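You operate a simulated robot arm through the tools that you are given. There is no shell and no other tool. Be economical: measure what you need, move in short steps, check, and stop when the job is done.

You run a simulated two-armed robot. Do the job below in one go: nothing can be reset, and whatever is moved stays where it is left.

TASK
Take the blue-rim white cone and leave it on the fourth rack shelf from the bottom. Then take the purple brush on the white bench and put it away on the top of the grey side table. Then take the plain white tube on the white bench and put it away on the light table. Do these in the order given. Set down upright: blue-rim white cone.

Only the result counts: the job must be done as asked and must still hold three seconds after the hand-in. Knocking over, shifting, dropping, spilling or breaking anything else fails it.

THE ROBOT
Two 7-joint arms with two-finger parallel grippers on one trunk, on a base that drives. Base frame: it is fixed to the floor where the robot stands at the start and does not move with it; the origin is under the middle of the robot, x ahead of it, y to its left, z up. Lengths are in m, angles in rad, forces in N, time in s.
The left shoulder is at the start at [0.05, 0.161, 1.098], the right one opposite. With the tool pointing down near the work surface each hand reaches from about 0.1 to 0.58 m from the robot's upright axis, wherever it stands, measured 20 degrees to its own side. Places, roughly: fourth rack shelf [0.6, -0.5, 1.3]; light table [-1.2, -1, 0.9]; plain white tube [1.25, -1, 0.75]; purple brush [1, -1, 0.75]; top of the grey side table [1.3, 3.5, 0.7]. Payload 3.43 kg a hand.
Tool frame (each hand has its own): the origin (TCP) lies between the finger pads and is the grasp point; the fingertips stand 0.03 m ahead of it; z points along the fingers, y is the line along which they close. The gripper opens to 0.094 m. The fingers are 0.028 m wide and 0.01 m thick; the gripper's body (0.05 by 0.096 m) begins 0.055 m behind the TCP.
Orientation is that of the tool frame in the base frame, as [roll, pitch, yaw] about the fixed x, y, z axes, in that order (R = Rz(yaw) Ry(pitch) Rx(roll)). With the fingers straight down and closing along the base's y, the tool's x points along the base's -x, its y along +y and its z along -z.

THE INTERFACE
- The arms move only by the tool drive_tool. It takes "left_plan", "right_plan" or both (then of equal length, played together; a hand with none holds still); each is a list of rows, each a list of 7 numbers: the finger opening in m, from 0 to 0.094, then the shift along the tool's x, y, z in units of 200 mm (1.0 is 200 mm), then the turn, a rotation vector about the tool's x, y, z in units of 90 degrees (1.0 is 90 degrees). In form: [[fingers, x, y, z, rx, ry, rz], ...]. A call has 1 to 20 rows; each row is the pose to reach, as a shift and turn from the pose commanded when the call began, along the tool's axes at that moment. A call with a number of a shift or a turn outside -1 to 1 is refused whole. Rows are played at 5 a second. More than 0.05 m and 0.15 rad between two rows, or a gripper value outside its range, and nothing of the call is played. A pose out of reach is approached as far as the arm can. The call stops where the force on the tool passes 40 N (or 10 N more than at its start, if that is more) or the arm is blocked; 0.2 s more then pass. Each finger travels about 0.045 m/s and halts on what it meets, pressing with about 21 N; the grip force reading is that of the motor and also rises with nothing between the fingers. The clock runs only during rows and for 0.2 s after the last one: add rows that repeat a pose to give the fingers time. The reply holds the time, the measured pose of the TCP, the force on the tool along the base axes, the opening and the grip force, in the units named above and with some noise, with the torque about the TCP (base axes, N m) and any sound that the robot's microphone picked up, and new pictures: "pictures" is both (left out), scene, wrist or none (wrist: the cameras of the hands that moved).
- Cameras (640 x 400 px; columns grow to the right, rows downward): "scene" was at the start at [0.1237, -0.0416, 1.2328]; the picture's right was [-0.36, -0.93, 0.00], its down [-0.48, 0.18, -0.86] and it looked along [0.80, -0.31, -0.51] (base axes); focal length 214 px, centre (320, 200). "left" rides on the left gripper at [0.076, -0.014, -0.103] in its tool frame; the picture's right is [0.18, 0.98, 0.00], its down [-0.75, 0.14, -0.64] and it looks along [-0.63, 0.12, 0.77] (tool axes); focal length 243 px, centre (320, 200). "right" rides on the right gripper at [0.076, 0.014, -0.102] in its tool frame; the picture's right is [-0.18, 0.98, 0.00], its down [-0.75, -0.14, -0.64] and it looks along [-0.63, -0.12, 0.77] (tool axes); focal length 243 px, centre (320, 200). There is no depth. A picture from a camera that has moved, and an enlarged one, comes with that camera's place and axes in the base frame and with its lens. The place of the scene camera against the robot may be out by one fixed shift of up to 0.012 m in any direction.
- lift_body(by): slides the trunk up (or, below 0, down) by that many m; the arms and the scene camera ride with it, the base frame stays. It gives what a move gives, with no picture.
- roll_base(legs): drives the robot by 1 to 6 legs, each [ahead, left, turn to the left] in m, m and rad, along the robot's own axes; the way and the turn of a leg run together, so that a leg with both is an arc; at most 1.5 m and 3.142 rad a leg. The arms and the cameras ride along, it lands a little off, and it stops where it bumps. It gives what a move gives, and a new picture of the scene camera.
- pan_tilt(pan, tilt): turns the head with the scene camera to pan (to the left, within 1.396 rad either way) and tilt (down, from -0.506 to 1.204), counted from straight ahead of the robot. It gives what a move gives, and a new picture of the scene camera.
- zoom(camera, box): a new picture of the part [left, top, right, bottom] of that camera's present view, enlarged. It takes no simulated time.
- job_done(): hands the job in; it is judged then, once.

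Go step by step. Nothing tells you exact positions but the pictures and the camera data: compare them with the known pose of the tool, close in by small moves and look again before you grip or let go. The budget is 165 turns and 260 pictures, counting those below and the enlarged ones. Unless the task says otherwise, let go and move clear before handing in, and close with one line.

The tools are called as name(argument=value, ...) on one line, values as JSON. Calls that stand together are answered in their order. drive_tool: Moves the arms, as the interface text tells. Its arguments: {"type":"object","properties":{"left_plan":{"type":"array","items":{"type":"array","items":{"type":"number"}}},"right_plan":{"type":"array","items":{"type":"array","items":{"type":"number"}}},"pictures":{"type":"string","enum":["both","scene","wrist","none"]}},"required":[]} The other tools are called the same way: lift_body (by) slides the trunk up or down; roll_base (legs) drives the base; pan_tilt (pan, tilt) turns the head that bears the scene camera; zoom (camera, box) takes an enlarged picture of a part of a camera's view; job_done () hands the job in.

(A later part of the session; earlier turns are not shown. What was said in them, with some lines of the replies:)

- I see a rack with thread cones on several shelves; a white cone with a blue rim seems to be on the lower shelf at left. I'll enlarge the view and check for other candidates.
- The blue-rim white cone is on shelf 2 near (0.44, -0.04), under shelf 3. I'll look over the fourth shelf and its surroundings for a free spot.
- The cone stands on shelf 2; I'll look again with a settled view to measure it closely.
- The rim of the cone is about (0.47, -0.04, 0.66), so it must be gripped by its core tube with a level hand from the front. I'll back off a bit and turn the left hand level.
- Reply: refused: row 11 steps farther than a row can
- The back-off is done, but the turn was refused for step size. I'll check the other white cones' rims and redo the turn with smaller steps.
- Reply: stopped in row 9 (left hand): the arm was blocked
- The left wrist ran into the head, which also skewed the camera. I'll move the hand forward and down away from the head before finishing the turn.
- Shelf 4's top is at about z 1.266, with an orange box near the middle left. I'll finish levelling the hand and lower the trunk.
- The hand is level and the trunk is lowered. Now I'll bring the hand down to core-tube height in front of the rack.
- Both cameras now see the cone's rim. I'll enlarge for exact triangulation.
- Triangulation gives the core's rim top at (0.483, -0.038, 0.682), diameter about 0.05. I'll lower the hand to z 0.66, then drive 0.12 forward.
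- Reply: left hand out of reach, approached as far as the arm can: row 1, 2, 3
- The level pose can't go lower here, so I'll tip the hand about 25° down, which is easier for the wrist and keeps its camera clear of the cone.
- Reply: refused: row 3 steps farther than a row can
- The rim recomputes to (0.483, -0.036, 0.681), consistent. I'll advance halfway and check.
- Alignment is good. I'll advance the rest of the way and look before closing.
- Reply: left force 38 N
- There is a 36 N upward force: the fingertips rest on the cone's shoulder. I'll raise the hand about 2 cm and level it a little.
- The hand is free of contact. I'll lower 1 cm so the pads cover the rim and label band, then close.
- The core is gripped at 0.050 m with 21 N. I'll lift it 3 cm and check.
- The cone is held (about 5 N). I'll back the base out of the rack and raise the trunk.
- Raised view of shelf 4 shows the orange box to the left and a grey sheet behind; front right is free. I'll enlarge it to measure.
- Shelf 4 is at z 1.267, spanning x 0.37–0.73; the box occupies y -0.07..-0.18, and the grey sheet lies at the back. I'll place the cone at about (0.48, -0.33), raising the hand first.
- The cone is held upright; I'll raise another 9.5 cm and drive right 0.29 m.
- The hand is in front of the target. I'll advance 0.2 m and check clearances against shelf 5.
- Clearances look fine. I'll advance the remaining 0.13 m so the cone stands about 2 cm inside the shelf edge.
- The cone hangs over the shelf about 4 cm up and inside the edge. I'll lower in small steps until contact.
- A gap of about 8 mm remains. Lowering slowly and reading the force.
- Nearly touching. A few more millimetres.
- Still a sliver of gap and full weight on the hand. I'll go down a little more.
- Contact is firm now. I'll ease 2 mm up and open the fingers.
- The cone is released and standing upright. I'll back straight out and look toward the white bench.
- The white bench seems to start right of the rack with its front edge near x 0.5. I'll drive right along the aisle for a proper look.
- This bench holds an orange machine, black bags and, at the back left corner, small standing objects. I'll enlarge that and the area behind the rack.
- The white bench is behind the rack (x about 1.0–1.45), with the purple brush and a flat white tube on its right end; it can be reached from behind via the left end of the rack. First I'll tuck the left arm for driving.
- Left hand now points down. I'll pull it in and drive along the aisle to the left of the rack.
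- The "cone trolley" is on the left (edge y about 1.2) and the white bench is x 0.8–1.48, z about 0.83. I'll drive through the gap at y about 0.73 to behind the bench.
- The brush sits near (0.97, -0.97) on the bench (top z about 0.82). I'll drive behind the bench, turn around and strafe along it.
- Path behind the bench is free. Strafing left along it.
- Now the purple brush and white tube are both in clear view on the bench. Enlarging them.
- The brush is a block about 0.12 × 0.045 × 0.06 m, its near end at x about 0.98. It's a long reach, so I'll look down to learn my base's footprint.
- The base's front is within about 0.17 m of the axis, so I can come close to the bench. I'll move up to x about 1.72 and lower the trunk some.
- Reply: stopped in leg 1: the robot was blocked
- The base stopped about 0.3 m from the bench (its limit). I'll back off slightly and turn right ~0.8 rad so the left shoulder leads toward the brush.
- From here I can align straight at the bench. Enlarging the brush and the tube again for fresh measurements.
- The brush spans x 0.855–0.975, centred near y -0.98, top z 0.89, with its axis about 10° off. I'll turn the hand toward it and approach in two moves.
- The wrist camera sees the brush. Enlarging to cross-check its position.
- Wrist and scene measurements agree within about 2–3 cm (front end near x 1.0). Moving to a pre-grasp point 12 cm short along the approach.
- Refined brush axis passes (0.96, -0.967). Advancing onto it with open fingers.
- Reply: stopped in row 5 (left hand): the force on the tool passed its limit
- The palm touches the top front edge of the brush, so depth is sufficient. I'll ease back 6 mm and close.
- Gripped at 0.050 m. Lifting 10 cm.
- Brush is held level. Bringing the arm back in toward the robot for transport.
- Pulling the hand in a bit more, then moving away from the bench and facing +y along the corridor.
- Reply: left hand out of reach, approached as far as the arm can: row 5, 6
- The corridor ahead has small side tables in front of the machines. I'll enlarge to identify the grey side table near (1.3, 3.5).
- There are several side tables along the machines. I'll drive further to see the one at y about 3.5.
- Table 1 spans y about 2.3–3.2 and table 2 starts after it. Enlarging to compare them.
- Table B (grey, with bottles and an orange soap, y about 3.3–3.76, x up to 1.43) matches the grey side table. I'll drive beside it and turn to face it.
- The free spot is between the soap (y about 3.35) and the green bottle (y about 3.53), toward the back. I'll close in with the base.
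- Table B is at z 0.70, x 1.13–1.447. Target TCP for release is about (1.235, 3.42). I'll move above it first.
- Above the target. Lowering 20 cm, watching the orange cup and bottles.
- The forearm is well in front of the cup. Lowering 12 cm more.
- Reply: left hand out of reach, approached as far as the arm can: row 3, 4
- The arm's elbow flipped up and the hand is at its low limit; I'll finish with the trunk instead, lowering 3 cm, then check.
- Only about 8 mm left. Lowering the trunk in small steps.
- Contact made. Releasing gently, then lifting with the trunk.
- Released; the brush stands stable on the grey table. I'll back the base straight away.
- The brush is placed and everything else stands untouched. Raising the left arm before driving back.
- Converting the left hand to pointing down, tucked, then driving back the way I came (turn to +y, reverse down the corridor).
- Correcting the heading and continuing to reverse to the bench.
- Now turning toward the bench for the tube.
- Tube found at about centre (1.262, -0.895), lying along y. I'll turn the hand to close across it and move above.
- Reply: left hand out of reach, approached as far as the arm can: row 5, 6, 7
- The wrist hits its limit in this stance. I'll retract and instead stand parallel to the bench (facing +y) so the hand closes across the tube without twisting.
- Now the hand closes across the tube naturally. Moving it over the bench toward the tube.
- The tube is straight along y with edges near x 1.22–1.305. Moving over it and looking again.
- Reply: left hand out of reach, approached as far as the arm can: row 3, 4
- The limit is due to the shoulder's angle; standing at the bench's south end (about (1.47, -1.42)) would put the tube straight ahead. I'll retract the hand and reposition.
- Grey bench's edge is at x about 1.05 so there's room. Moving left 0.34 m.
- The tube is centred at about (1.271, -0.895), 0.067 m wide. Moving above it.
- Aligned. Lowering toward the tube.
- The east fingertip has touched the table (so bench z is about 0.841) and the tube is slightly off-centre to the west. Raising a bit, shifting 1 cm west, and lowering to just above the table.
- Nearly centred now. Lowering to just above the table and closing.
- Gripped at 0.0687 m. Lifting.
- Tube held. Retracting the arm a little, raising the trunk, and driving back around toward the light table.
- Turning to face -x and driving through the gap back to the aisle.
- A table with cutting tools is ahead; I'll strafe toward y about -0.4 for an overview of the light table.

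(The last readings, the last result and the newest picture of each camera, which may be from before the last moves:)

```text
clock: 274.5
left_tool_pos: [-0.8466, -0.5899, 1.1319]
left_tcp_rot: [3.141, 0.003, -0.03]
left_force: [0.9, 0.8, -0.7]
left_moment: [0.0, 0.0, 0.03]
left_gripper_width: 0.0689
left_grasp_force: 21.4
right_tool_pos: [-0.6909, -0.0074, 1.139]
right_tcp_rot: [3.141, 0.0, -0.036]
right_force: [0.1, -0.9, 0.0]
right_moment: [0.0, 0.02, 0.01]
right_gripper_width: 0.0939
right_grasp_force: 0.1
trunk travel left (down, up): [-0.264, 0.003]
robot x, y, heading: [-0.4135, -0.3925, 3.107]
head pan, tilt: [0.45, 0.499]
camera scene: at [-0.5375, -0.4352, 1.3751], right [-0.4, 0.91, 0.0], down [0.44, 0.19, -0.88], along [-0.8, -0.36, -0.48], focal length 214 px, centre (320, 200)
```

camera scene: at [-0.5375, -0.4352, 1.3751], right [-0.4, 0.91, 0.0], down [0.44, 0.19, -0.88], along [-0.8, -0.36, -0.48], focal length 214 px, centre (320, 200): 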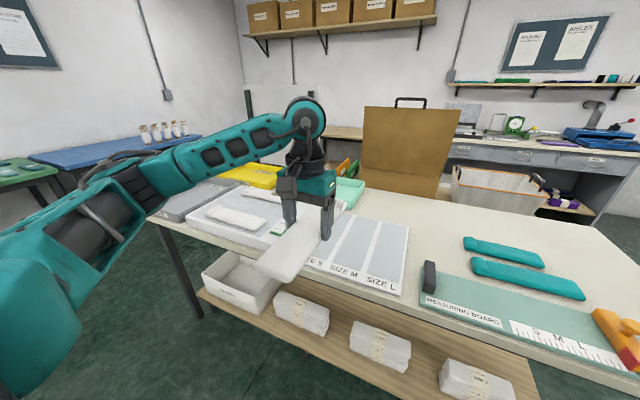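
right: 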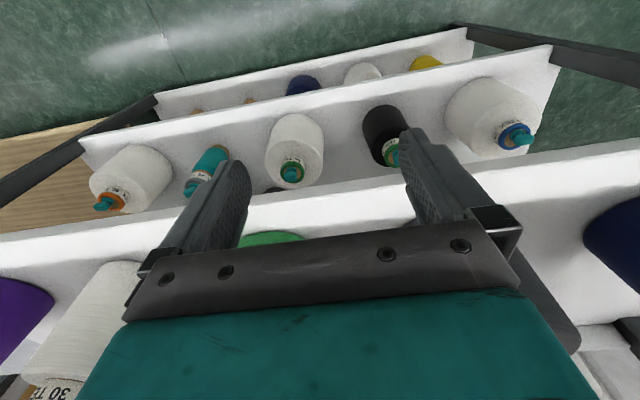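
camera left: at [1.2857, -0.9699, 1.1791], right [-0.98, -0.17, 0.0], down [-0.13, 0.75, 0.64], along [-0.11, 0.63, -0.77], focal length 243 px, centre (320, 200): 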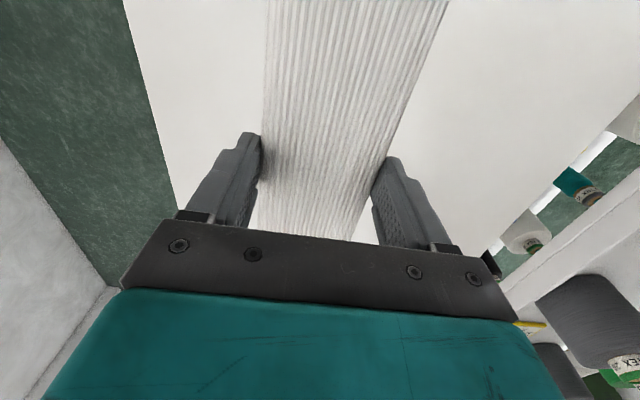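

The white box-like panel with tubes at about (-1.1, -0.95, 0.9) may be the light table. Moving closer for a look.

roll_base(legs=[[0.0, 0.3, 0.033]])

pan_tilt(pan=0.25, tilt=0.6)

zoom(camera="scene", box=[120, 130, 440, 330])

```text
clock: 276.6
left_tool_pos: [-0.8482, -0.8973, 1.1323]
left_tcp_rot: [3.141, 0.002, -0.003]
left_force: [0.0, -0.4, -0.4]
left_moment: [0.0, 0.0, 0.0]
left_gripper_width: 0.0689
left_grasp_force: 21.1
right_tool_pos: [-0.708, -0.312, 1.1405]
right_tcp_rot: [3.141, 0.0, -0.007]
right_force: [-0.4, -0.6, 0.3]
right_moment: [0.0, -0.03, 0.0]
right_gripper_width: 0.0939
right_grasp_force: 0.0
trunk travel left (down, up): [-0.264, 0.003]
robot x, y, heading: [-0.4222, -0.6864, 3.138]
head pan, tilt: [0.45, 0.499]
camera scene: at [-0.5427, -0.7352, 1.3751], right [-0.43, 0.9, 0.0], down [0.43, 0.21, -0.88], along [-0.79, -0.38, -0.48], focal length 214 px, centre (320, 200)
```

scene: 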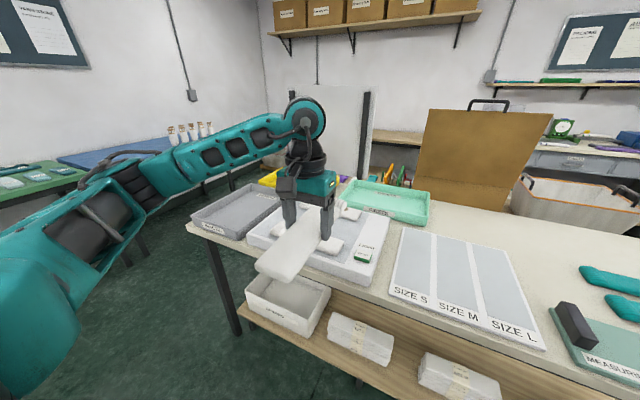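

```text
clock: 277.3
left_tool_pos: [-0.8471, -0.8972, 1.1323]
left_tcp_rot: [3.139, 0.002, -0.002]
left_force: [0.5, 0.9, 0.0]
left_moment: [0.0, 0.0, 0.01]
left_gripper_width: 0.0687
left_grasp_force: 21.5
right_tool_pos: [-0.7072, -0.311, 1.1389]
right_tcp_rot: [3.139, 0.0, -0.01]
right_force: [0.5, 0.7, -0.3]
right_moment: [0.02, -0.02, -0.03]
right_gripper_width: 0.094
right_grasp_force: 0.1
trunk travel left (down, up): [-0.264, 0.003]
robot x, y, heading: [-0.4203, -0.6882, 3.136]
head pan, tilt: [0.25, 0.6]
camera scene: at [-0.5463, -0.7168, 1.366], right [-0.24, 0.97, 0.0], down [0.55, 0.14, -0.83], along [-0.8, -0.2, -0.56], focal length 214 px, centre (320, 200)
```

scene: 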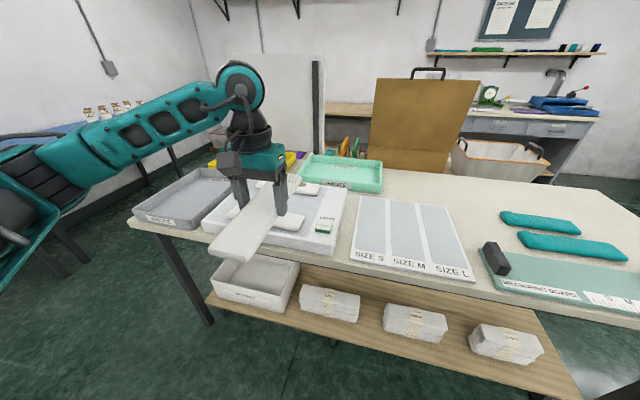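

```text
2.00 times, centred on (280, 230) of scene
camera zoom: at [-0.5463, -0.7168, 1.366], right [-0.24, 0.97, 0.0], down [0.55, 0.14, -0.83], along [-0.8, -0.2, -0.56], focal length 429 px, centre (400, 140)
```

zoom: 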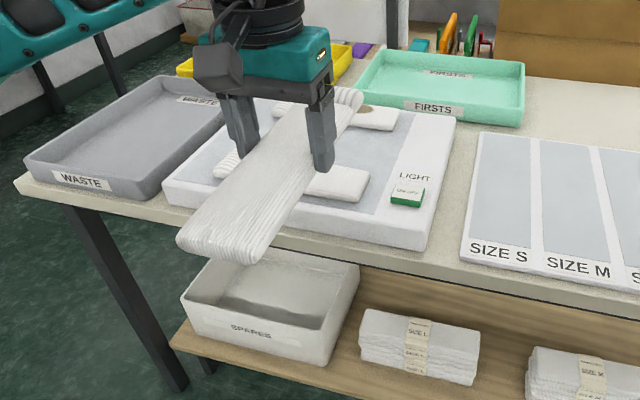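

It's the "LIGHT" panel, already holding two other tubes. I'll move the hand aside to see the free space on it.

drive_tool(left_plan=[[0.03, 0, 0.2, -0.05, 0, 0, 0], [0.03, 0, 0.4, -0.1, 0, 0, 0], [0.03, 0, 0.6, -0.15, 0, 0, 0], [0.03, 0, 0.8, -0.2, 0, 0, 0], [0.03, 0, 1.0, -0.25, 0, 0, 0], [0.03, 0, 1.0, -0.25, 0, 0, 0]], pictures="scene")

pan_tilt(pan=0.4, tilt=0.75)

zoom(camera="scene", box=[160, 80, 440, 255])

```text
clock: 278.7
left_tool_pos: [-0.8442, -1.0994, 1.1798]
left_tcp_rot: [3.14, 0.003, -0.001]
left_force: [0.2, 0.2, 0.2]
left_moment: [-0.01, 0.03, 0.01]
left_gripper_width: 0.0686
left_grasp_force: 20.5
right_tool_pos: [-0.7069, -0.3111, 1.1395]
right_tcp_rot: [3.141, -0.002, -0.008]
right_force: [-0.6, -0.2, -0.4]
right_moment: [-0.02, 0.03, -0.02]
right_gripper_width: 0.094
right_grasp_force: 0.1
trunk travel left (down, up): [-0.264, 0.003]
robot x, y, heading: [-0.4178, -0.689, 3.131]
head pan, tilt: [0.25, 0.6]
camera scene: at [-0.5465, -0.7165, 1.366], right [-0.24, 0.97, 0.0], down [0.55, 0.14, -0.83], along [-0.8, -0.2, -0.57], focal length 214 px, centre (320, 200)
```

scene: 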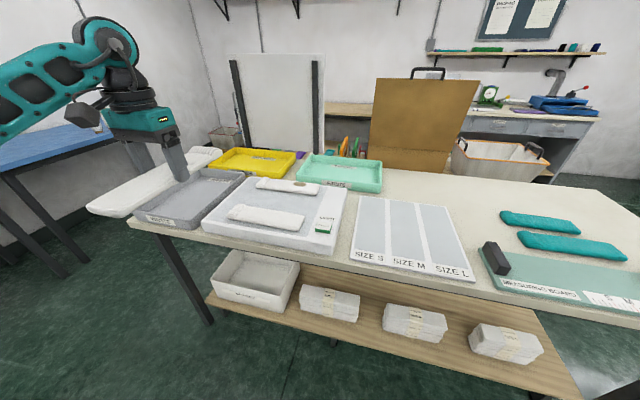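

```text
clock: 279.4
left_tool_pos: [-0.8448, -1.0998, 1.1809]
left_tcp_rot: [3.14, 0.003, -0.002]
left_force: [0.6, 0.5, -0.2]
left_moment: [-0.02, 0.01, 0.01]
left_gripper_width: 0.0685
left_grasp_force: 20.8
right_tool_pos: [-0.7075, -0.3106, 1.1376]
right_tcp_rot: [3.14, 0.0, -0.01]
right_force: [-0.4, 0.5, -0.8]
right_moment: [0.0, 0.03, 0.0]
right_gripper_width: 0.0939
right_grasp_force: 0.0
trunk travel left (down, up): [-0.264, 0.003]
robot x, y, heading: [-0.4257, -0.6873, 3.135]
head pan, tilt: [0.4, 0.75]
camera scene: at [-0.5371, -0.7272, 1.3532], right [-0.38, 0.92, 0.0], down [0.63, 0.26, -0.73], along [-0.68, -0.28, -0.68], focal length 214 px, centre (320, 200)
```

scene: 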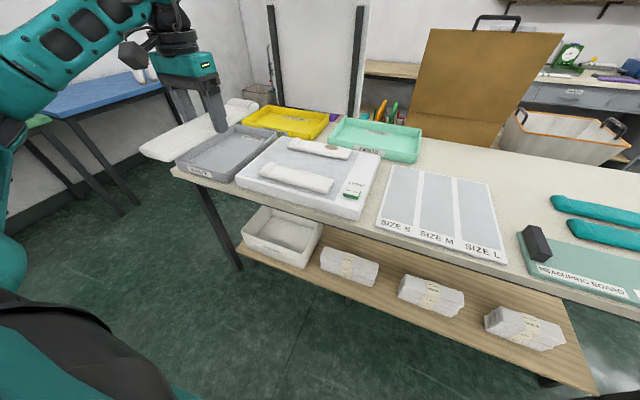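

```text
2.29 times, centred on (300, 168) of scene
camera zoom: at [-0.5371, -0.7272, 1.3532], right [-0.38, 0.92, 0.0], down [0.63, 0.26, -0.73], along [-0.68, -0.28, -0.68], focal length 490 px, centre (366, 274)
```

zoom: 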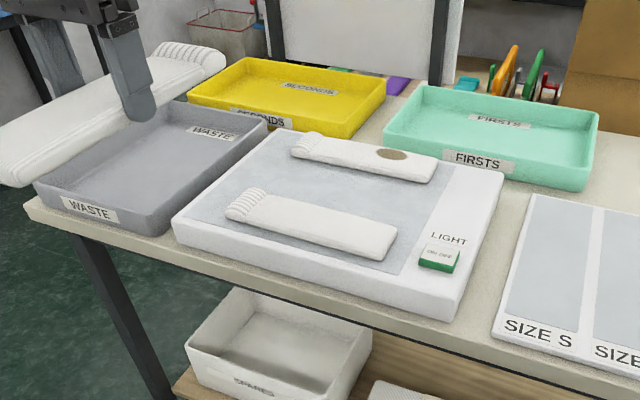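

The gap between the two tubes (x about -1.09 to -1.22) is 0.13 m wide; my tube fits there if it lies along y. I need the hand turned 90°; testing a left turn here in free air.

drive_tool(left_plan=[[0.03, 0, 0, 0, 0, 0, -0.09], [0.03, 0, 0, 0, 0, 0, -0.18], [0.03, 0, 0, 0, 0, 0, -0.27], [0.03, 0, 0, 0, 0, 0, -0.36], [0.03, 0, 0, 0, 0, 0, -0.45], [0.03, 0, 0, 0, 0, 0, -0.54], [0.03, 0, 0, 0, 0, 0, -0.63], [0.03, 0, 0, 0, 0, 0, -0.72], [0.03, 0, 0, 0, 0, 0, -0.81], [0.03, 0, 0, 0, 0, 0, -0.9], [0.03, 0, 0, 0, 0, 0, -0.97], [0.03, 0, 0, 0, 0, 0, -1.0], [0.03, 0, 0, 0, 0, 0, -1.0]], pictures="scene")

```text
clock: 282.2
left_tool_pos: [-0.8479, -1.0974, 1.1827]
left_tcp_rot: [-3.139, 0.001, 1.572]
left_force: [-0.2, 0.2, -0.1]
left_moment: [0.0, -0.06, 0.0]
left_gripper_width: 0.0688
left_grasp_force: 21.2
right_tool_pos: [-0.7086, -0.3097, 1.1399]
right_tcp_rot: [3.14, 0.0, -0.009]
right_force: [-0.8, -0.5, 0.6]
right_moment: [-0.04, 0.0, 0.0]
right_gripper_width: 0.0939
right_grasp_force: 0.2
trunk travel left (down, up): [-0.264, 0.003]
robot x, y, heading: [-0.4202, -0.6829, 3.138]
head pan, tilt: [0.4, 0.75]
camera scene: at [-0.5371, -0.7273, 1.3531], right [-0.38, 0.92, 0.0], down [0.63, 0.26, -0.73], along [-0.68, -0.28, -0.68], focal length 214 px, centre (320, 200)
```

scene: 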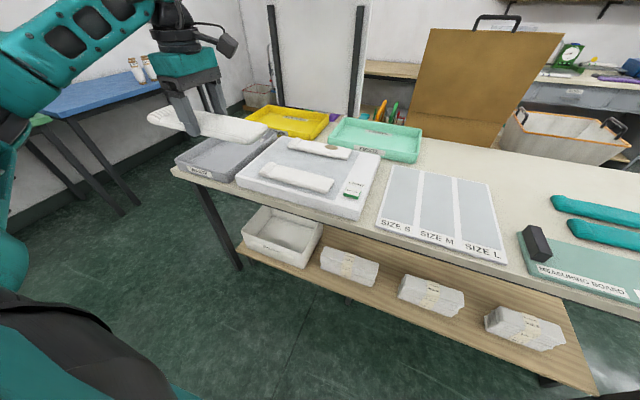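

The left turn works fully: the tube now lies along y. Moving the base closer to the table.

roll_base(legs=[[0.19, 0.12, 0.0]])

drive_tool(left_plan=[[0.03, 0.2, -0.1, 0, 0, 0, 0], [0.03, 0.4, -0.2, 0, 0, 0, 0], [0.03, 0.6, -0.3, 0, 0, 0, 0], [0.03, 0.75, -0.4, 0, 0, 0, 0], [0.03, 0.9, -0.5, 0, 0, 0, 0], [0.03, 0.9, -0.5, 0, 0, 0, 0]])

```text
clock: 283.9
left_tool_pos: [-1.0425, -1.2199, 1.1835]
left_tcp_rot: [-3.14, 0.0, 1.566]
left_force: [-0.1, 0.1, -0.8]
left_moment: [0.04, -0.04, 0.0]
left_gripper_width: 0.0686
left_grasp_force: 21.0
right_tool_pos: [-0.9, -0.4347, 1.1382]
right_tcp_rot: [-3.141, 0.0, -0.01]
right_force: [-0.4, 0.1, -0.2]
right_moment: [0.02, -0.02, 0.03]
right_gripper_width: 0.0938
right_grasp_force: 0.0
trunk travel left (down, up): [-0.264, 0.003]
robot x, y, heading: [-0.6129, -0.8094, 3.136]
head pan, tilt: [0.4, 0.75]
camera scene: at [-0.7304, -0.8504, 1.353], right [-0.38, 0.92, 0.0], down [0.63, 0.26, -0.73], along [-0.68, -0.28, -0.68], focal length 214 px, centre (320, 200)
```

scene: 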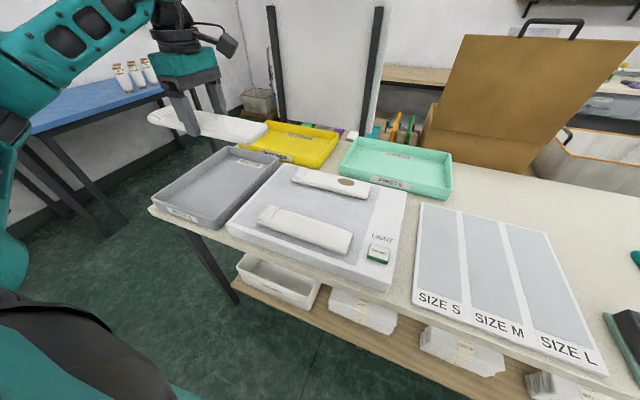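

```text
clock: 285.3
left_tool_pos: [-1.1406, -1.0373, 1.1854]
left_tcp_rot: [-3.14, 0.001, 1.568]
left_force: [-0.6, 0.3, -0.4]
left_moment: [-0.01, 0.0, 0.01]
left_gripper_width: 0.0686
left_grasp_force: 21.3
right_tool_pos: [-0.8991, -0.4349, 1.14]
right_tcp_rot: [-3.141, 0.0, -0.007]
right_force: [0.2, -0.1, 0.1]
right_moment: [0.0, 0.0, 0.04]
right_gripper_width: 0.0941
right_grasp_force: 0.1
trunk travel left (down, up): [-0.264, 0.003]
robot x, y, heading: [-0.6098, -0.81, 3.129]
head pan, tilt: [0.4, 0.75]
camera scene: at [-0.7295, -0.8506, 1.3531], right [-0.38, 0.92, 0.0], down [0.63, 0.26, -0.73], along [-0.68, -0.28, -0.68], focal length 214 px, centre (320, 200)
camera left: at [-1.1546, -0.9614, 1.2872], right [0.98, 0.18, 0.0], down [0.14, -0.75, 0.64], along [0.12, -0.63, -0.77], focal length 243 px, centre (320, 200)
```

scene: 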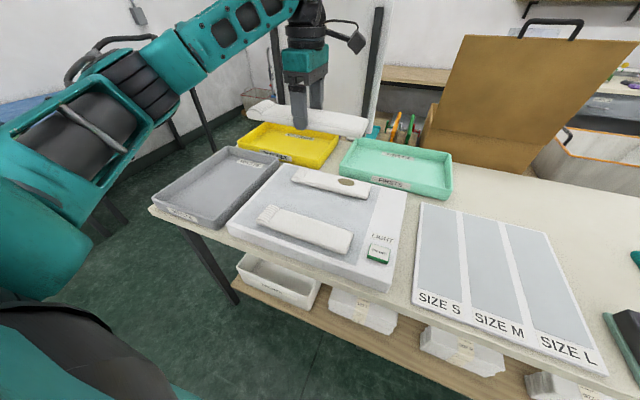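
left: 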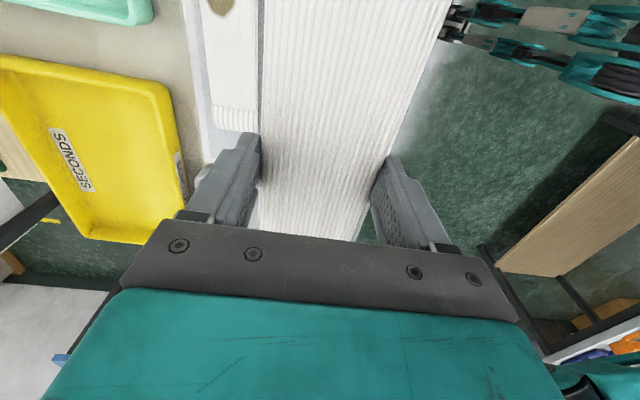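

The hand holds the tube above the panel. With the baseline from the base move I can triangulate the panel height; enlarging.

zoom(camera="scene", box=[200, 140, 440, 300])

```text
2.50 times, centred on (320, 220) of scene
camera zoom: at [-0.7295, -0.8506, 1.3531], right [-0.38, 0.92, 0.0], down [0.63, 0.26, -0.73], along [-0.68, -0.28, -0.68], focal length 536 px, centre (320, 150)
```

zoom: 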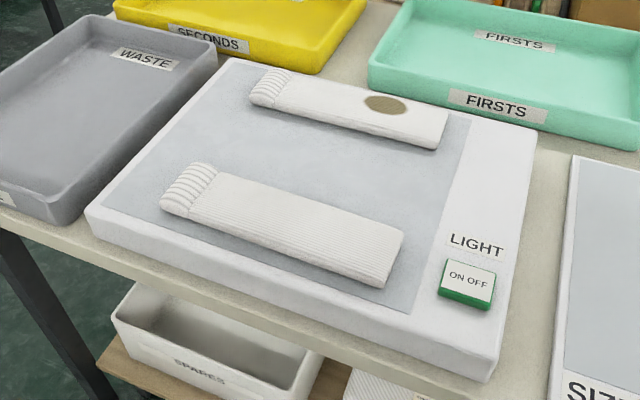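

Panel top is at z about 0.92; the gap between tubes is x -1.072 to -1.213, centre -1.1425. Lowering 16 cm.

drive_tool(left_plan=[[0.03, 0.0, 0, 0.2, 0, 0, 0], [0.03, 0.02, -0.01, 0.4, 0, 0, 0], [0.03, 0.03, -0.01, 0.6, 0, 0, 0], [0.03, 0.03, -0.01, 0.8, 0, 0, 0], [0.03, 0.03, -0.01, 0.8, 0, 0, 0]])

zoom(camera="scene", box=[200, 120, 440, 280])

```text
clock: 286.5
left_tool_pos: [-1.1436, -1.0319, 1.0224]
left_tcp_rot: [-3.14, 0.002, 1.565]
left_force: [-0.1, -0.3, 0.2]
left_moment: [0.02, 0.0, -0.01]
left_gripper_width: 0.069
left_grasp_force: 20.6
right_tool_pos: [-0.8991, -0.4333, 1.1396]
right_tcp_rot: [3.14, 0.001, -0.01]
right_force: [0.4, -0.2, -0.4]
right_moment: [0.03, 0.02, -0.02]
right_gripper_width: 0.094
right_grasp_force: 0.0
trunk travel left (down, up): [-0.264, 0.003]
robot x, y, heading: [-0.6122, -0.8078, 3.13]
head pan, tilt: [0.4, 0.75]
camera scene: at [-0.7296, -0.85, 1.3532], right [-0.38, 0.92, 0.0], down [0.63, 0.26, -0.73], along [-0.68, -0.28, -0.68], focal length 214 px, centre (320, 200)
camera left: at [-1.1567, -0.9566, 1.1254], right [0.98, 0.18, 0.0], down [0.14, -0.75, 0.64], along [0.11, -0.63, -0.77], focal length 243 px, centre (320, 200)
```

scene: 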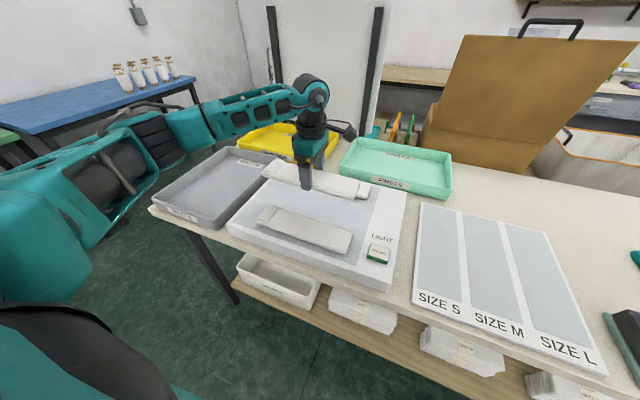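
left: 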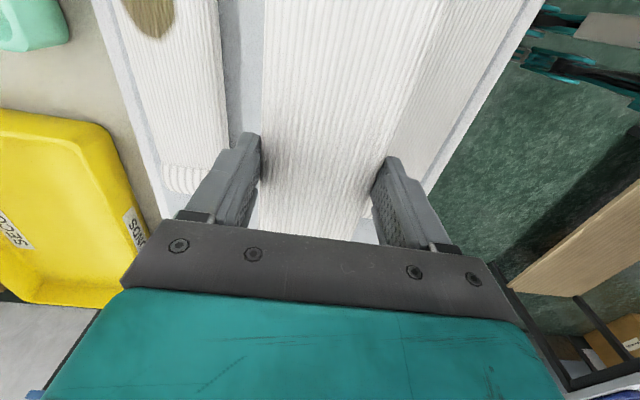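

```text
2.50 times, centred on (320, 200) of scene
camera zoom: at [-0.7296, -0.85, 1.3532], right [-0.38, 0.92, 0.0], down [0.63, 0.26, -0.73], along [-0.68, -0.28, -0.68], focal length 536 px, centre (320, 200)
```

zoom: 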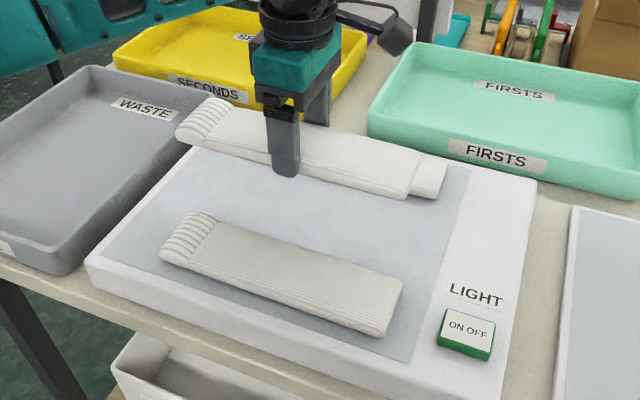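

Checking lateral clearances with the wrist camera.

zoom(camera="left", box=[160, 0, 560, 250])

```text
1.60 times, centred on (360, 125) of left
camera zoom: at [-1.1567, -0.9566, 1.1254], right [0.98, 0.18, 0.0], down [0.14, -0.75, 0.64], along [0.11, -0.63, -0.77], focal length 388 px, centre (256, 320)
```

zoom: 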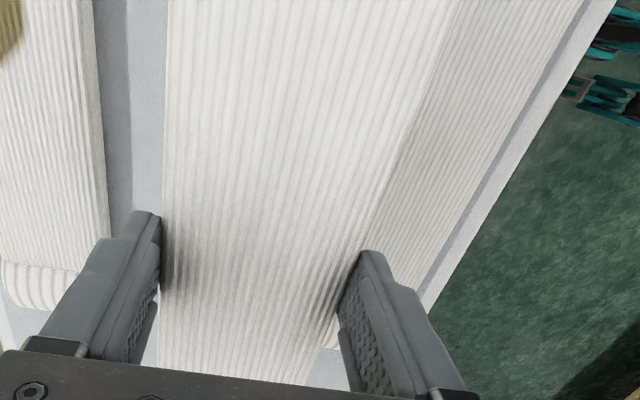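

Revised: panel top z about 0.90, gap centre x about -1.157. Shifting 1.3 cm and lowering to ~2 cm above.

drive_tool(left_plan=[[0.03, 0, -0.067, 0.0, 0, 0, 0], [0.03, 0, -0.067, 0.12, 0, 0, 0], [0.03, 0, -0.067, 0.24, 0, 0, 0], [0.03, 0, -0.067, 0.33, 0, 0, 0], [0.03, 0, -0.067, 0.33, 0, 0, 0]])

zoom(camera="scene", box=[220, 130, 420, 260])

zoom(camera="left", box=[160, 0, 560, 250])

```text
clock: 287.7
left_tool_pos: [-1.1571, -1.0348, 0.9563]
left_tcp_rot: [-3.139, 0.003, 1.567]
left_force: [-1.3, -0.7, -0.2]
left_moment: [0.0, -0.02, 0.01]
left_gripper_width: 0.0689
left_grasp_force: 21.4
right_tool_pos: [-0.8988, -0.4344, 1.1395]
right_tcp_rot: [3.14, 0.0, -0.01]
right_force: [0.5, -0.1, -0.1]
right_moment: [0.0, -0.02, -0.01]
right_gripper_width: 0.0939
right_grasp_force: 0.0
trunk travel left (down, up): [-0.264, 0.003]
robot x, y, heading: [-0.6156, -0.808, 3.13]
head pan, tilt: [0.4, 0.75]
camera scene: at [-0.7297, -0.85, 1.3531], right [-0.38, 0.92, 0.0], down [0.63, 0.26, -0.73], along [-0.68, -0.28, -0.68], focal length 214 px, centre (320, 200)
camera left: at [-1.1695, -0.959, 1.0585], right [0.98, 0.18, 0.0], down [0.14, -0.75, 0.64], along [0.12, -0.63, -0.77], focal length 243 px, centre (320, 200)
```

scene: 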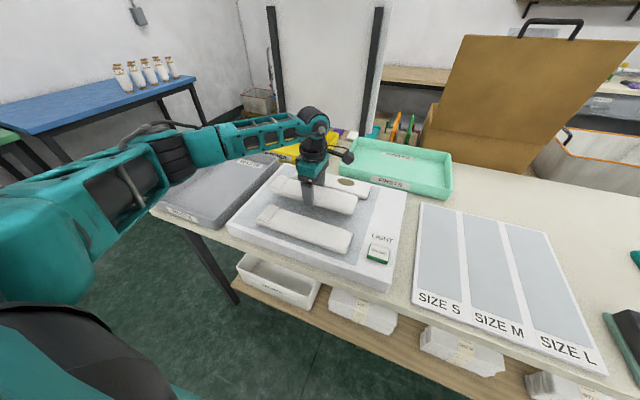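
left: 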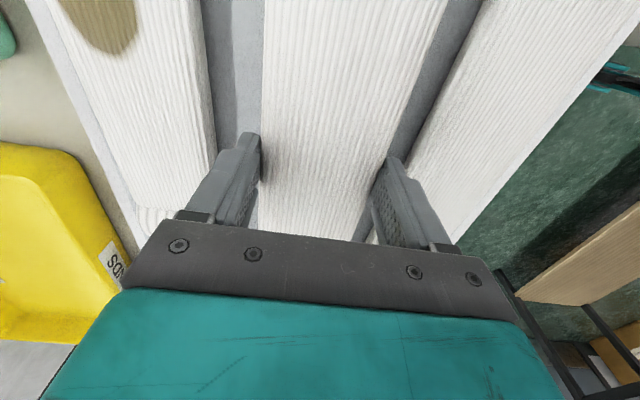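

```text
3.08 times, centred on (320, 195) of scene
camera zoom: at [-0.7297, -0.85, 1.3531], right [-0.38, 0.92, 0.0], down [0.63, 0.26, -0.73], along [-0.68, -0.28, -0.68], focal length 660 px, centre (320, 215)
```

zoom: 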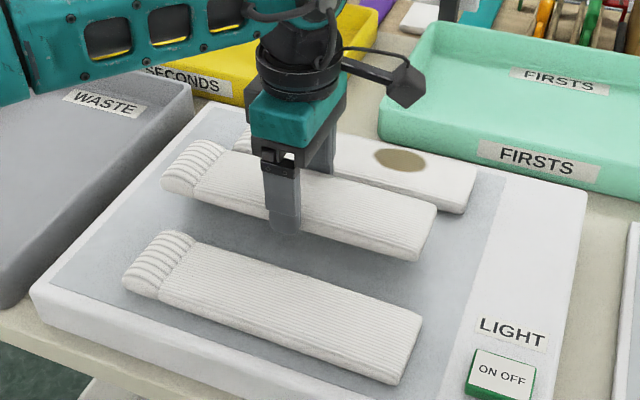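

```text
1.60 times, centred on (360, 125) of left
camera zoom: at [-1.1695, -0.959, 1.0585], right [0.98, 0.18, 0.0], down [0.14, -0.75, 0.64], along [0.12, -0.63, -0.77], focal length 388 px, centre (256, 320)
```

zoom: 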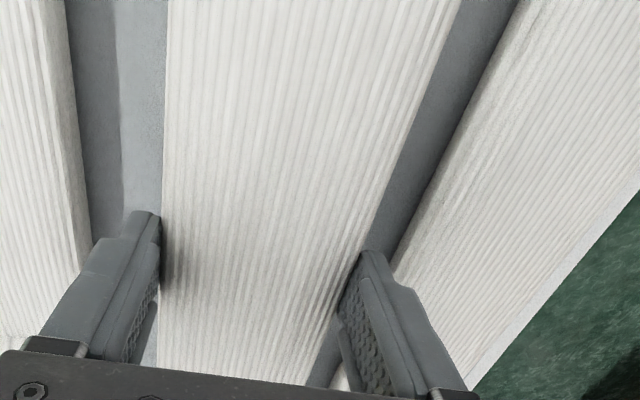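

Slightly closer to the front tube; shifting 7 mm back and lowering.

drive_tool(left_plan=[[0.03, 0, -0.035, 0.0, 0, 0, 0], [0.03, 0, -0.035, 0.04, 0, 0, 0], [0.03, 0, -0.035, 0.075, 0, 0, 0], [0.03, 0, -0.035, 0.075, 0, 0, 0]], pictures="none")

zoom(camera="scene", box=[220, 130, 420, 260])

zoom(camera="left", box=[160, 0, 560, 250])

```text
clock: 288.7
left_tool_pos: [-1.1635, -1.0337, 0.941]
left_tcp_rot: [-3.14, 0.001, 1.567]
left_force: [0.0, -0.5, 0.1]
left_moment: [0.01, 0.02, 0.0]
left_gripper_width: 0.0688
left_grasp_force: 21.0
right_tool_pos: [-0.9003, -0.4333, 1.1402]
right_tcp_rot: [3.141, 0.0, -0.01]
right_force: [-0.5, -0.8, 0.9]
right_moment: [-0.02, 0.01, 0.0]
right_gripper_width: 0.094
right_grasp_force: 0.0
trunk travel left (down, up): [-0.264, 0.003]
robot x, y, heading: [-0.6096, -0.8095, 3.133]
head pan, tilt: [0.4, 0.75]
```

```text
3.08 times, centred on (320, 195) of scene
camera zoom: at [-0.7298, -0.8501, 1.3531], right [-0.38, 0.92, 0.0], down [0.63, 0.26, -0.73], along [-0.68, -0.28, -0.68], focal length 660 px, centre (320, 215)
```

zoom: 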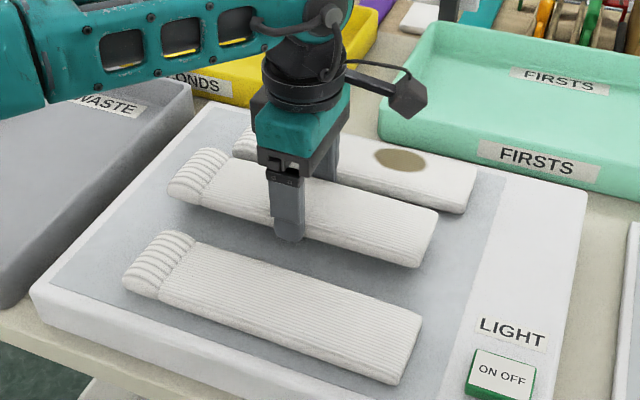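

```text
1.60 times, centred on (360, 125) of left
camera zoom: at [-1.1759, -0.958, 1.0442], right [0.98, 0.18, 0.0], down [0.14, -0.75, 0.64], along [0.11, -0.63, -0.77], focal length 388 px, centre (256, 320)
```

zoom: 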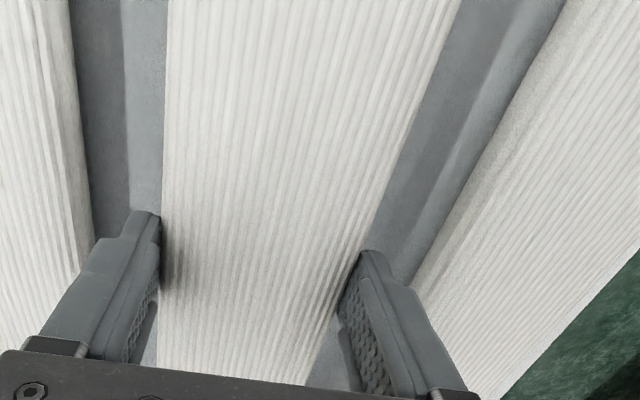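

Clearances are balanced. Creeping down to contact.

drive_tool(left_plan=[[0.03, 0, 0, 0.015, 0, 0, 0], [0.03, 0, 0, 0.025, 0, 0, 0], [0.03, 0, 0, 0.025, 0, 0, 0]], pictures="none")

drive_tool(left_plan=[[0.03, 0, 0, 0.015, 0, 0, 0], [0.03, 0, 0, 0.015, 0, 0, 0]], pictures="none")

zoom(camera="scene", box=[220, 130, 420, 260])

```text
clock: 289.5
left_tool_pos: [-1.163, -1.0336, 0.9355]
left_tcp_rot: [-3.14, 0.001, 1.568]
left_force: [-0.8, -0.1, 0.4]
left_moment: [-0.03, 0.0, 0.02]
left_gripper_width: 0.0688
left_grasp_force: 20.9
right_tool_pos: [-0.8995, -0.432, 1.1382]
right_tcp_rot: [3.14, 0.0, -0.01]
right_force: [0.1, 0.6, 0.0]
right_moment: [0.02, 0.03, 0.02]
right_gripper_width: 0.0939
right_grasp_force: 0.1
trunk travel left (down, up): [-0.264, 0.003]
robot x, y, heading: [-0.6122, -0.8095, 3.135]
head pan, tilt: [0.4, 0.75]
```

```text
clock: 290.1
left_tool_pos: [-1.163, -1.0337, 0.9338]
left_tcp_rot: [-3.141, 0.002, 1.567]
left_force: [-0.5, -0.2, 0.9]
left_moment: [0.03, 0.05, 0.01]
left_gripper_width: 0.0689
left_grasp_force: 20.4
right_tool_pos: [-0.8997, -0.4334, 1.1393]
right_tcp_rot: [3.139, -0.001, -0.01]
right_force: [-0.1, 0.6, 0.1]
right_moment: [0.0, -0.01, 0.03]
right_gripper_width: 0.0942
right_grasp_force: 0.1
trunk travel left (down, up): [-0.264, 0.003]
robot x, y, heading: [-0.6135, -0.8106, 3.131]
head pan, tilt: [0.4, 0.75]
```

```text
3.08 times, centred on (320, 195) of scene
camera zoom: at [-0.7298, -0.8501, 1.3531], right [-0.38, 0.92, 0.0], down [0.63, 0.26, -0.73], along [-0.68, -0.28, -0.68], focal length 660 px, centre (320, 215)
```

zoom: 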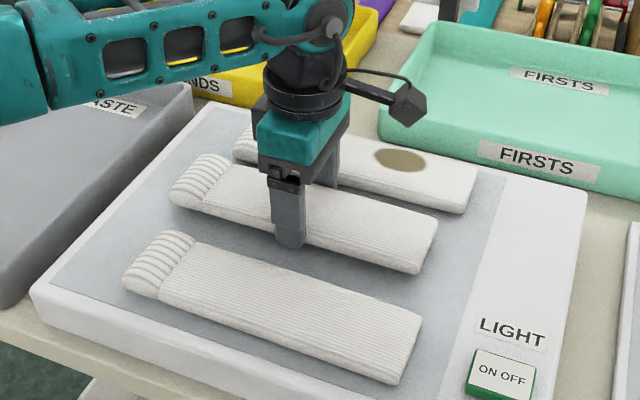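

drive_tool(left_plan=[[0.03, 0, 0, 0.012, 0, 0, 0], [0.03, 0, 0, 0.012, 0, 0, 0]], pictures="none")

drive_tool(left_plan=[[0.03, 0, 0, 0.012, 0, 0, 0], [0.03, 0, 0, 0.012, 0, 0, 0]], pictures="none")

zoom(camera="scene", box=[220, 130, 420, 260])

```text
clock: 290.7
left_tool_pos: [-1.1636, -1.0346, 0.9302]
left_tcp_rot: [-3.14, 0.002, 1.568]
left_force: [0.0, -0.4, -0.2]
left_moment: [-0.01, 0.01, 0.02]
left_gripper_width: 0.0687
left_grasp_force: 21.1
right_tool_pos: [-0.8995, -0.4334, 1.1398]
right_tcp_rot: [3.14, 0.0, -0.011]
right_force: [0.0, -0.3, -0.3]
right_moment: [0.02, 0.01, -0.01]
right_gripper_width: 0.0939
right_grasp_force: 0.1
trunk travel left (down, up): [-0.264, 0.003]
robot x, y, heading: [-0.609, -0.8115, 3.13]
head pan, tilt: [0.4, 0.75]
```

```text
clock: 291.3
left_tool_pos: [-1.1635, -1.0344, 0.9298]
left_tcp_rot: [-3.142, 0.001, 1.567]
left_force: [0.0, -0.2, 0.2]
left_moment: [0.0, 0.02, 0.0]
left_gripper_width: 0.0689
left_grasp_force: 21.1
right_tool_pos: [-0.8992, -0.4333, 1.1389]
right_tcp_rot: [3.139, 0.0, -0.011]
right_force: [0.3, -0.5, 0.6]
right_moment: [0.0, 0.01, 0.02]
right_gripper_width: 0.094
right_grasp_force: 0.0
trunk travel left (down, up): [-0.264, 0.003]
robot x, y, heading: [-0.6098, -0.8108, 3.136]
head pan, tilt: [0.4, 0.75]
```

```text
3.08 times, centred on (320, 195) of scene
camera zoom: at [-0.7298, -0.8501, 1.3531], right [-0.38, 0.92, 0.0], down [0.63, 0.26, -0.73], along [-0.68, -0.28, -0.68], focal length 660 px, centre (320, 215)
```

zoom: 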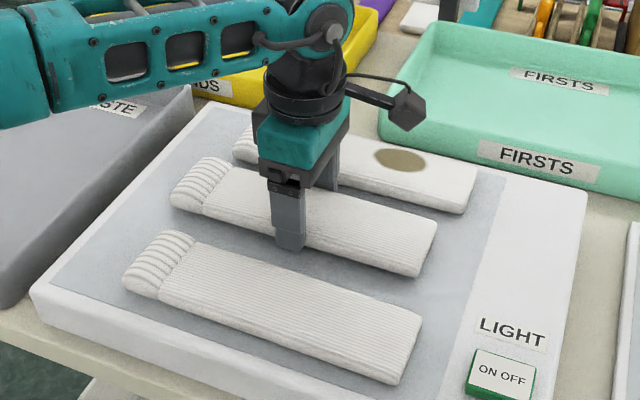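

drive_tool(left_plan=[[0.03, 0, 0, 0.015, 0, 0, 0], [0.03, 0, 0, 0.015, 0, 0, 0]], pictures="none")

drive_tool(left_plan=[[0.03, 0, 0, 0.01, 0, 0, 0], [0.03, 0, 0, 0.01, 0, 0, 0]], pictures="none")

zoom(camera="scene", box=[220, 130, 420, 260])

```text
clock: 291.9
left_tool_pos: [-1.1652, -1.0326, 0.9259]
left_tcp_rot: [-3.14, 0.002, 1.567]
left_force: [0.3, 0.8, -0.5]
left_moment: [-0.01, 0.02, -0.01]
left_gripper_width: 0.0688
left_grasp_force: 21.0
right_tool_pos: [-0.899, -0.4335, 1.1394]
right_tcp_rot: [3.14, 0.001, -0.009]
right_force: [-0.4, -0.2, -0.5]
right_moment: [-0.01, -0.02, -0.01]
right_gripper_width: 0.0941
right_grasp_force: 0.1
trunk travel left (down, up): [-0.264, 0.003]
robot x, y, heading: [-0.6136, -0.8098, 3.132]
head pan, tilt: [0.4, 0.75]
```

```text
clock: 292.5
left_tool_pos: [-1.1641, -1.0335, 0.924]
left_tcp_rot: [-3.139, 0.003, 1.568]
left_force: [-1.2, -0.1, 4.2]
left_moment: [-0.2, -0.17, -0.07]
left_gripper_width: 0.0688
left_grasp_force: 21.2
right_tool_pos: [-0.899, -0.4325, 1.1377]
right_tcp_rot: [3.14, 0.0, -0.009]
right_force: [-0.3, -0.4, -0.2]
right_moment: [0.0, 0.0, 0.01]
right_gripper_width: 0.0941
right_grasp_force: 0.1
trunk travel left (down, up): [-0.264, 0.003]
robot x, y, heading: [-0.613, -0.8116, 3.128]
head pan, tilt: [0.4, 0.75]
```

```text
3.08 times, centred on (320, 195) of scene
camera zoom: at [-0.7294, -0.8499, 1.3533], right [-0.38, 0.92, 0.0], down [0.63, 0.26, -0.73], along [-0.68, -0.28, -0.68], focal length 660 px, centre (320, 215)
```

zoom: 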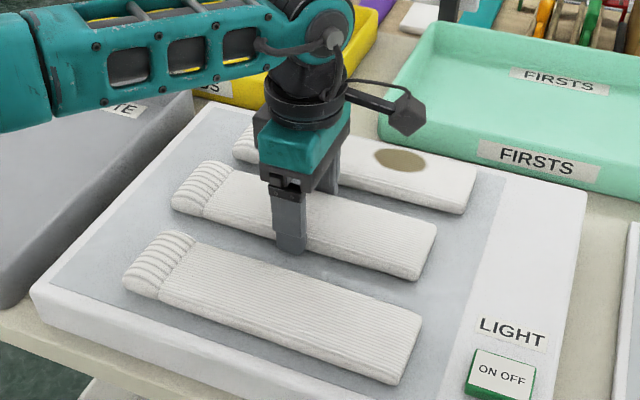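

Contact is made (4 N) and the tube rests between the two others. Opening just slightly and then lifting clear.

drive_tool(left_plan=[[0.072, 0, 0, 0, 0, 0, 0], [0.076, 0, 0, 0, 0, 0, 0], [0.08, 0, 0, 0, 0, 0, 0], [0.08, 0, 0, 0, 0, 0, 0], [0.08, 0, 0, -0.05, 0, 0, 0], [0.08, 0, 0, -0.15, 0, 0, 0], [0.08, 0, 0, -0.3, 0, 0, 0], [0.08, 0, 0, -0.5, 0, 0, 0], [0.08, 0, 0, -0.7, 0, 0, 0], [0.08, 0, 0, -0.9, 0, 0, 0], [0.08, 0, 0, -1.0, 0, 0, 0]])

zoom(camera="scene", box=[220, 130, 420, 260])

```text
clock: 294.9
left_tool_pos: [-1.1637, -1.0349, 1.1268]
left_tcp_rot: [-3.14, 0.001, 1.566]
left_force: [0.5, -0.7, -0.3]
left_moment: [0.0, -0.02, -0.01]
left_gripper_width: 0.0799
left_grasp_force: 0.1
right_tool_pos: [-0.8994, -0.434, 1.1386]
right_tcp_rot: [3.14, -0.001, -0.01]
right_force: [0.0, -0.7, -0.3]
right_moment: [-0.01, 0.02, 0.0]
right_gripper_width: 0.0939
right_grasp_force: 0.1
trunk travel left (down, up): [-0.264, 0.003]
robot x, y, heading: [-0.6128, -0.8119, 3.129]
head pan, tilt: [0.4, 0.75]
camera scene: at [-0.7297, -0.85, 1.3531], right [-0.38, 0.92, 0.0], down [0.63, 0.26, -0.73], along [-0.68, -0.28, -0.68], focal length 214 px, centre (320, 200)
camera left: at [-1.1766, -0.9585, 1.2288], right [0.98, 0.18, 0.0], down [0.14, -0.75, 0.64], along [0.12, -0.63, -0.77], focal length 243 px, centre (320, 200)
```

scene: 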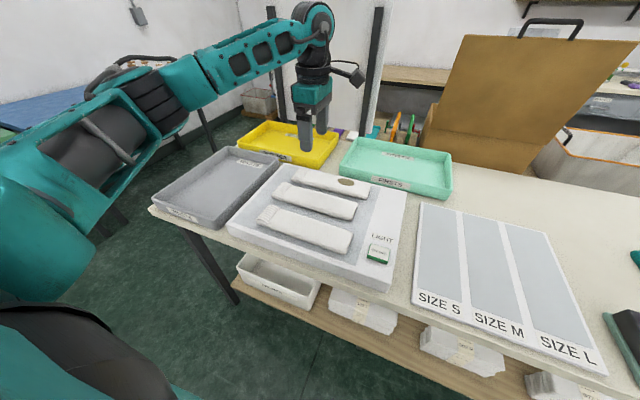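
left: 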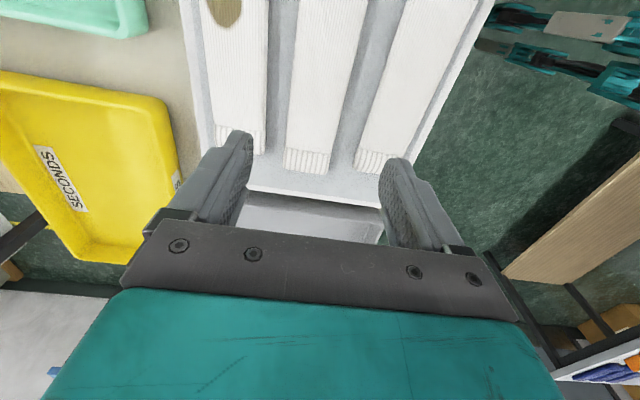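

```text
3.08 times, centred on (320, 195) of scene
camera zoom: at [-0.7297, -0.85, 1.3531], right [-0.38, 0.92, 0.0], down [0.63, 0.26, -0.73], along [-0.68, -0.28, -0.68], focal length 660 px, centre (320, 215)
```

zoom: 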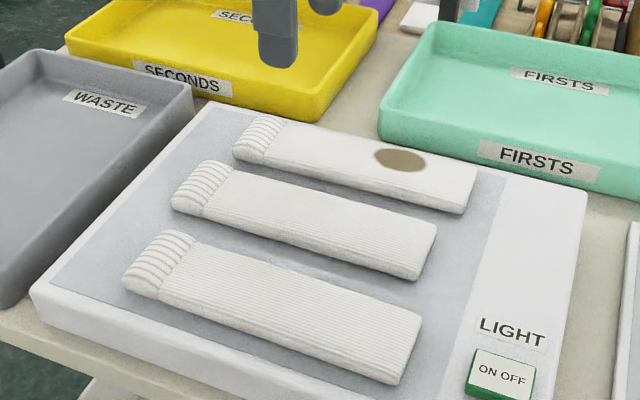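

The tube lies flat on the light table between the two others. The cone was last seen upright on the fourth shelf and the brush standing on the grey side table, and both hands are empty and clear, so I'm handing in.

job_done()

```text
The job is handed in.
```

The job is handed in: the blue-rim white cone stands upright on the fourth rack shelf, the purple brush is on the grey side table, and the plain white tube is on the light table, done in that order.
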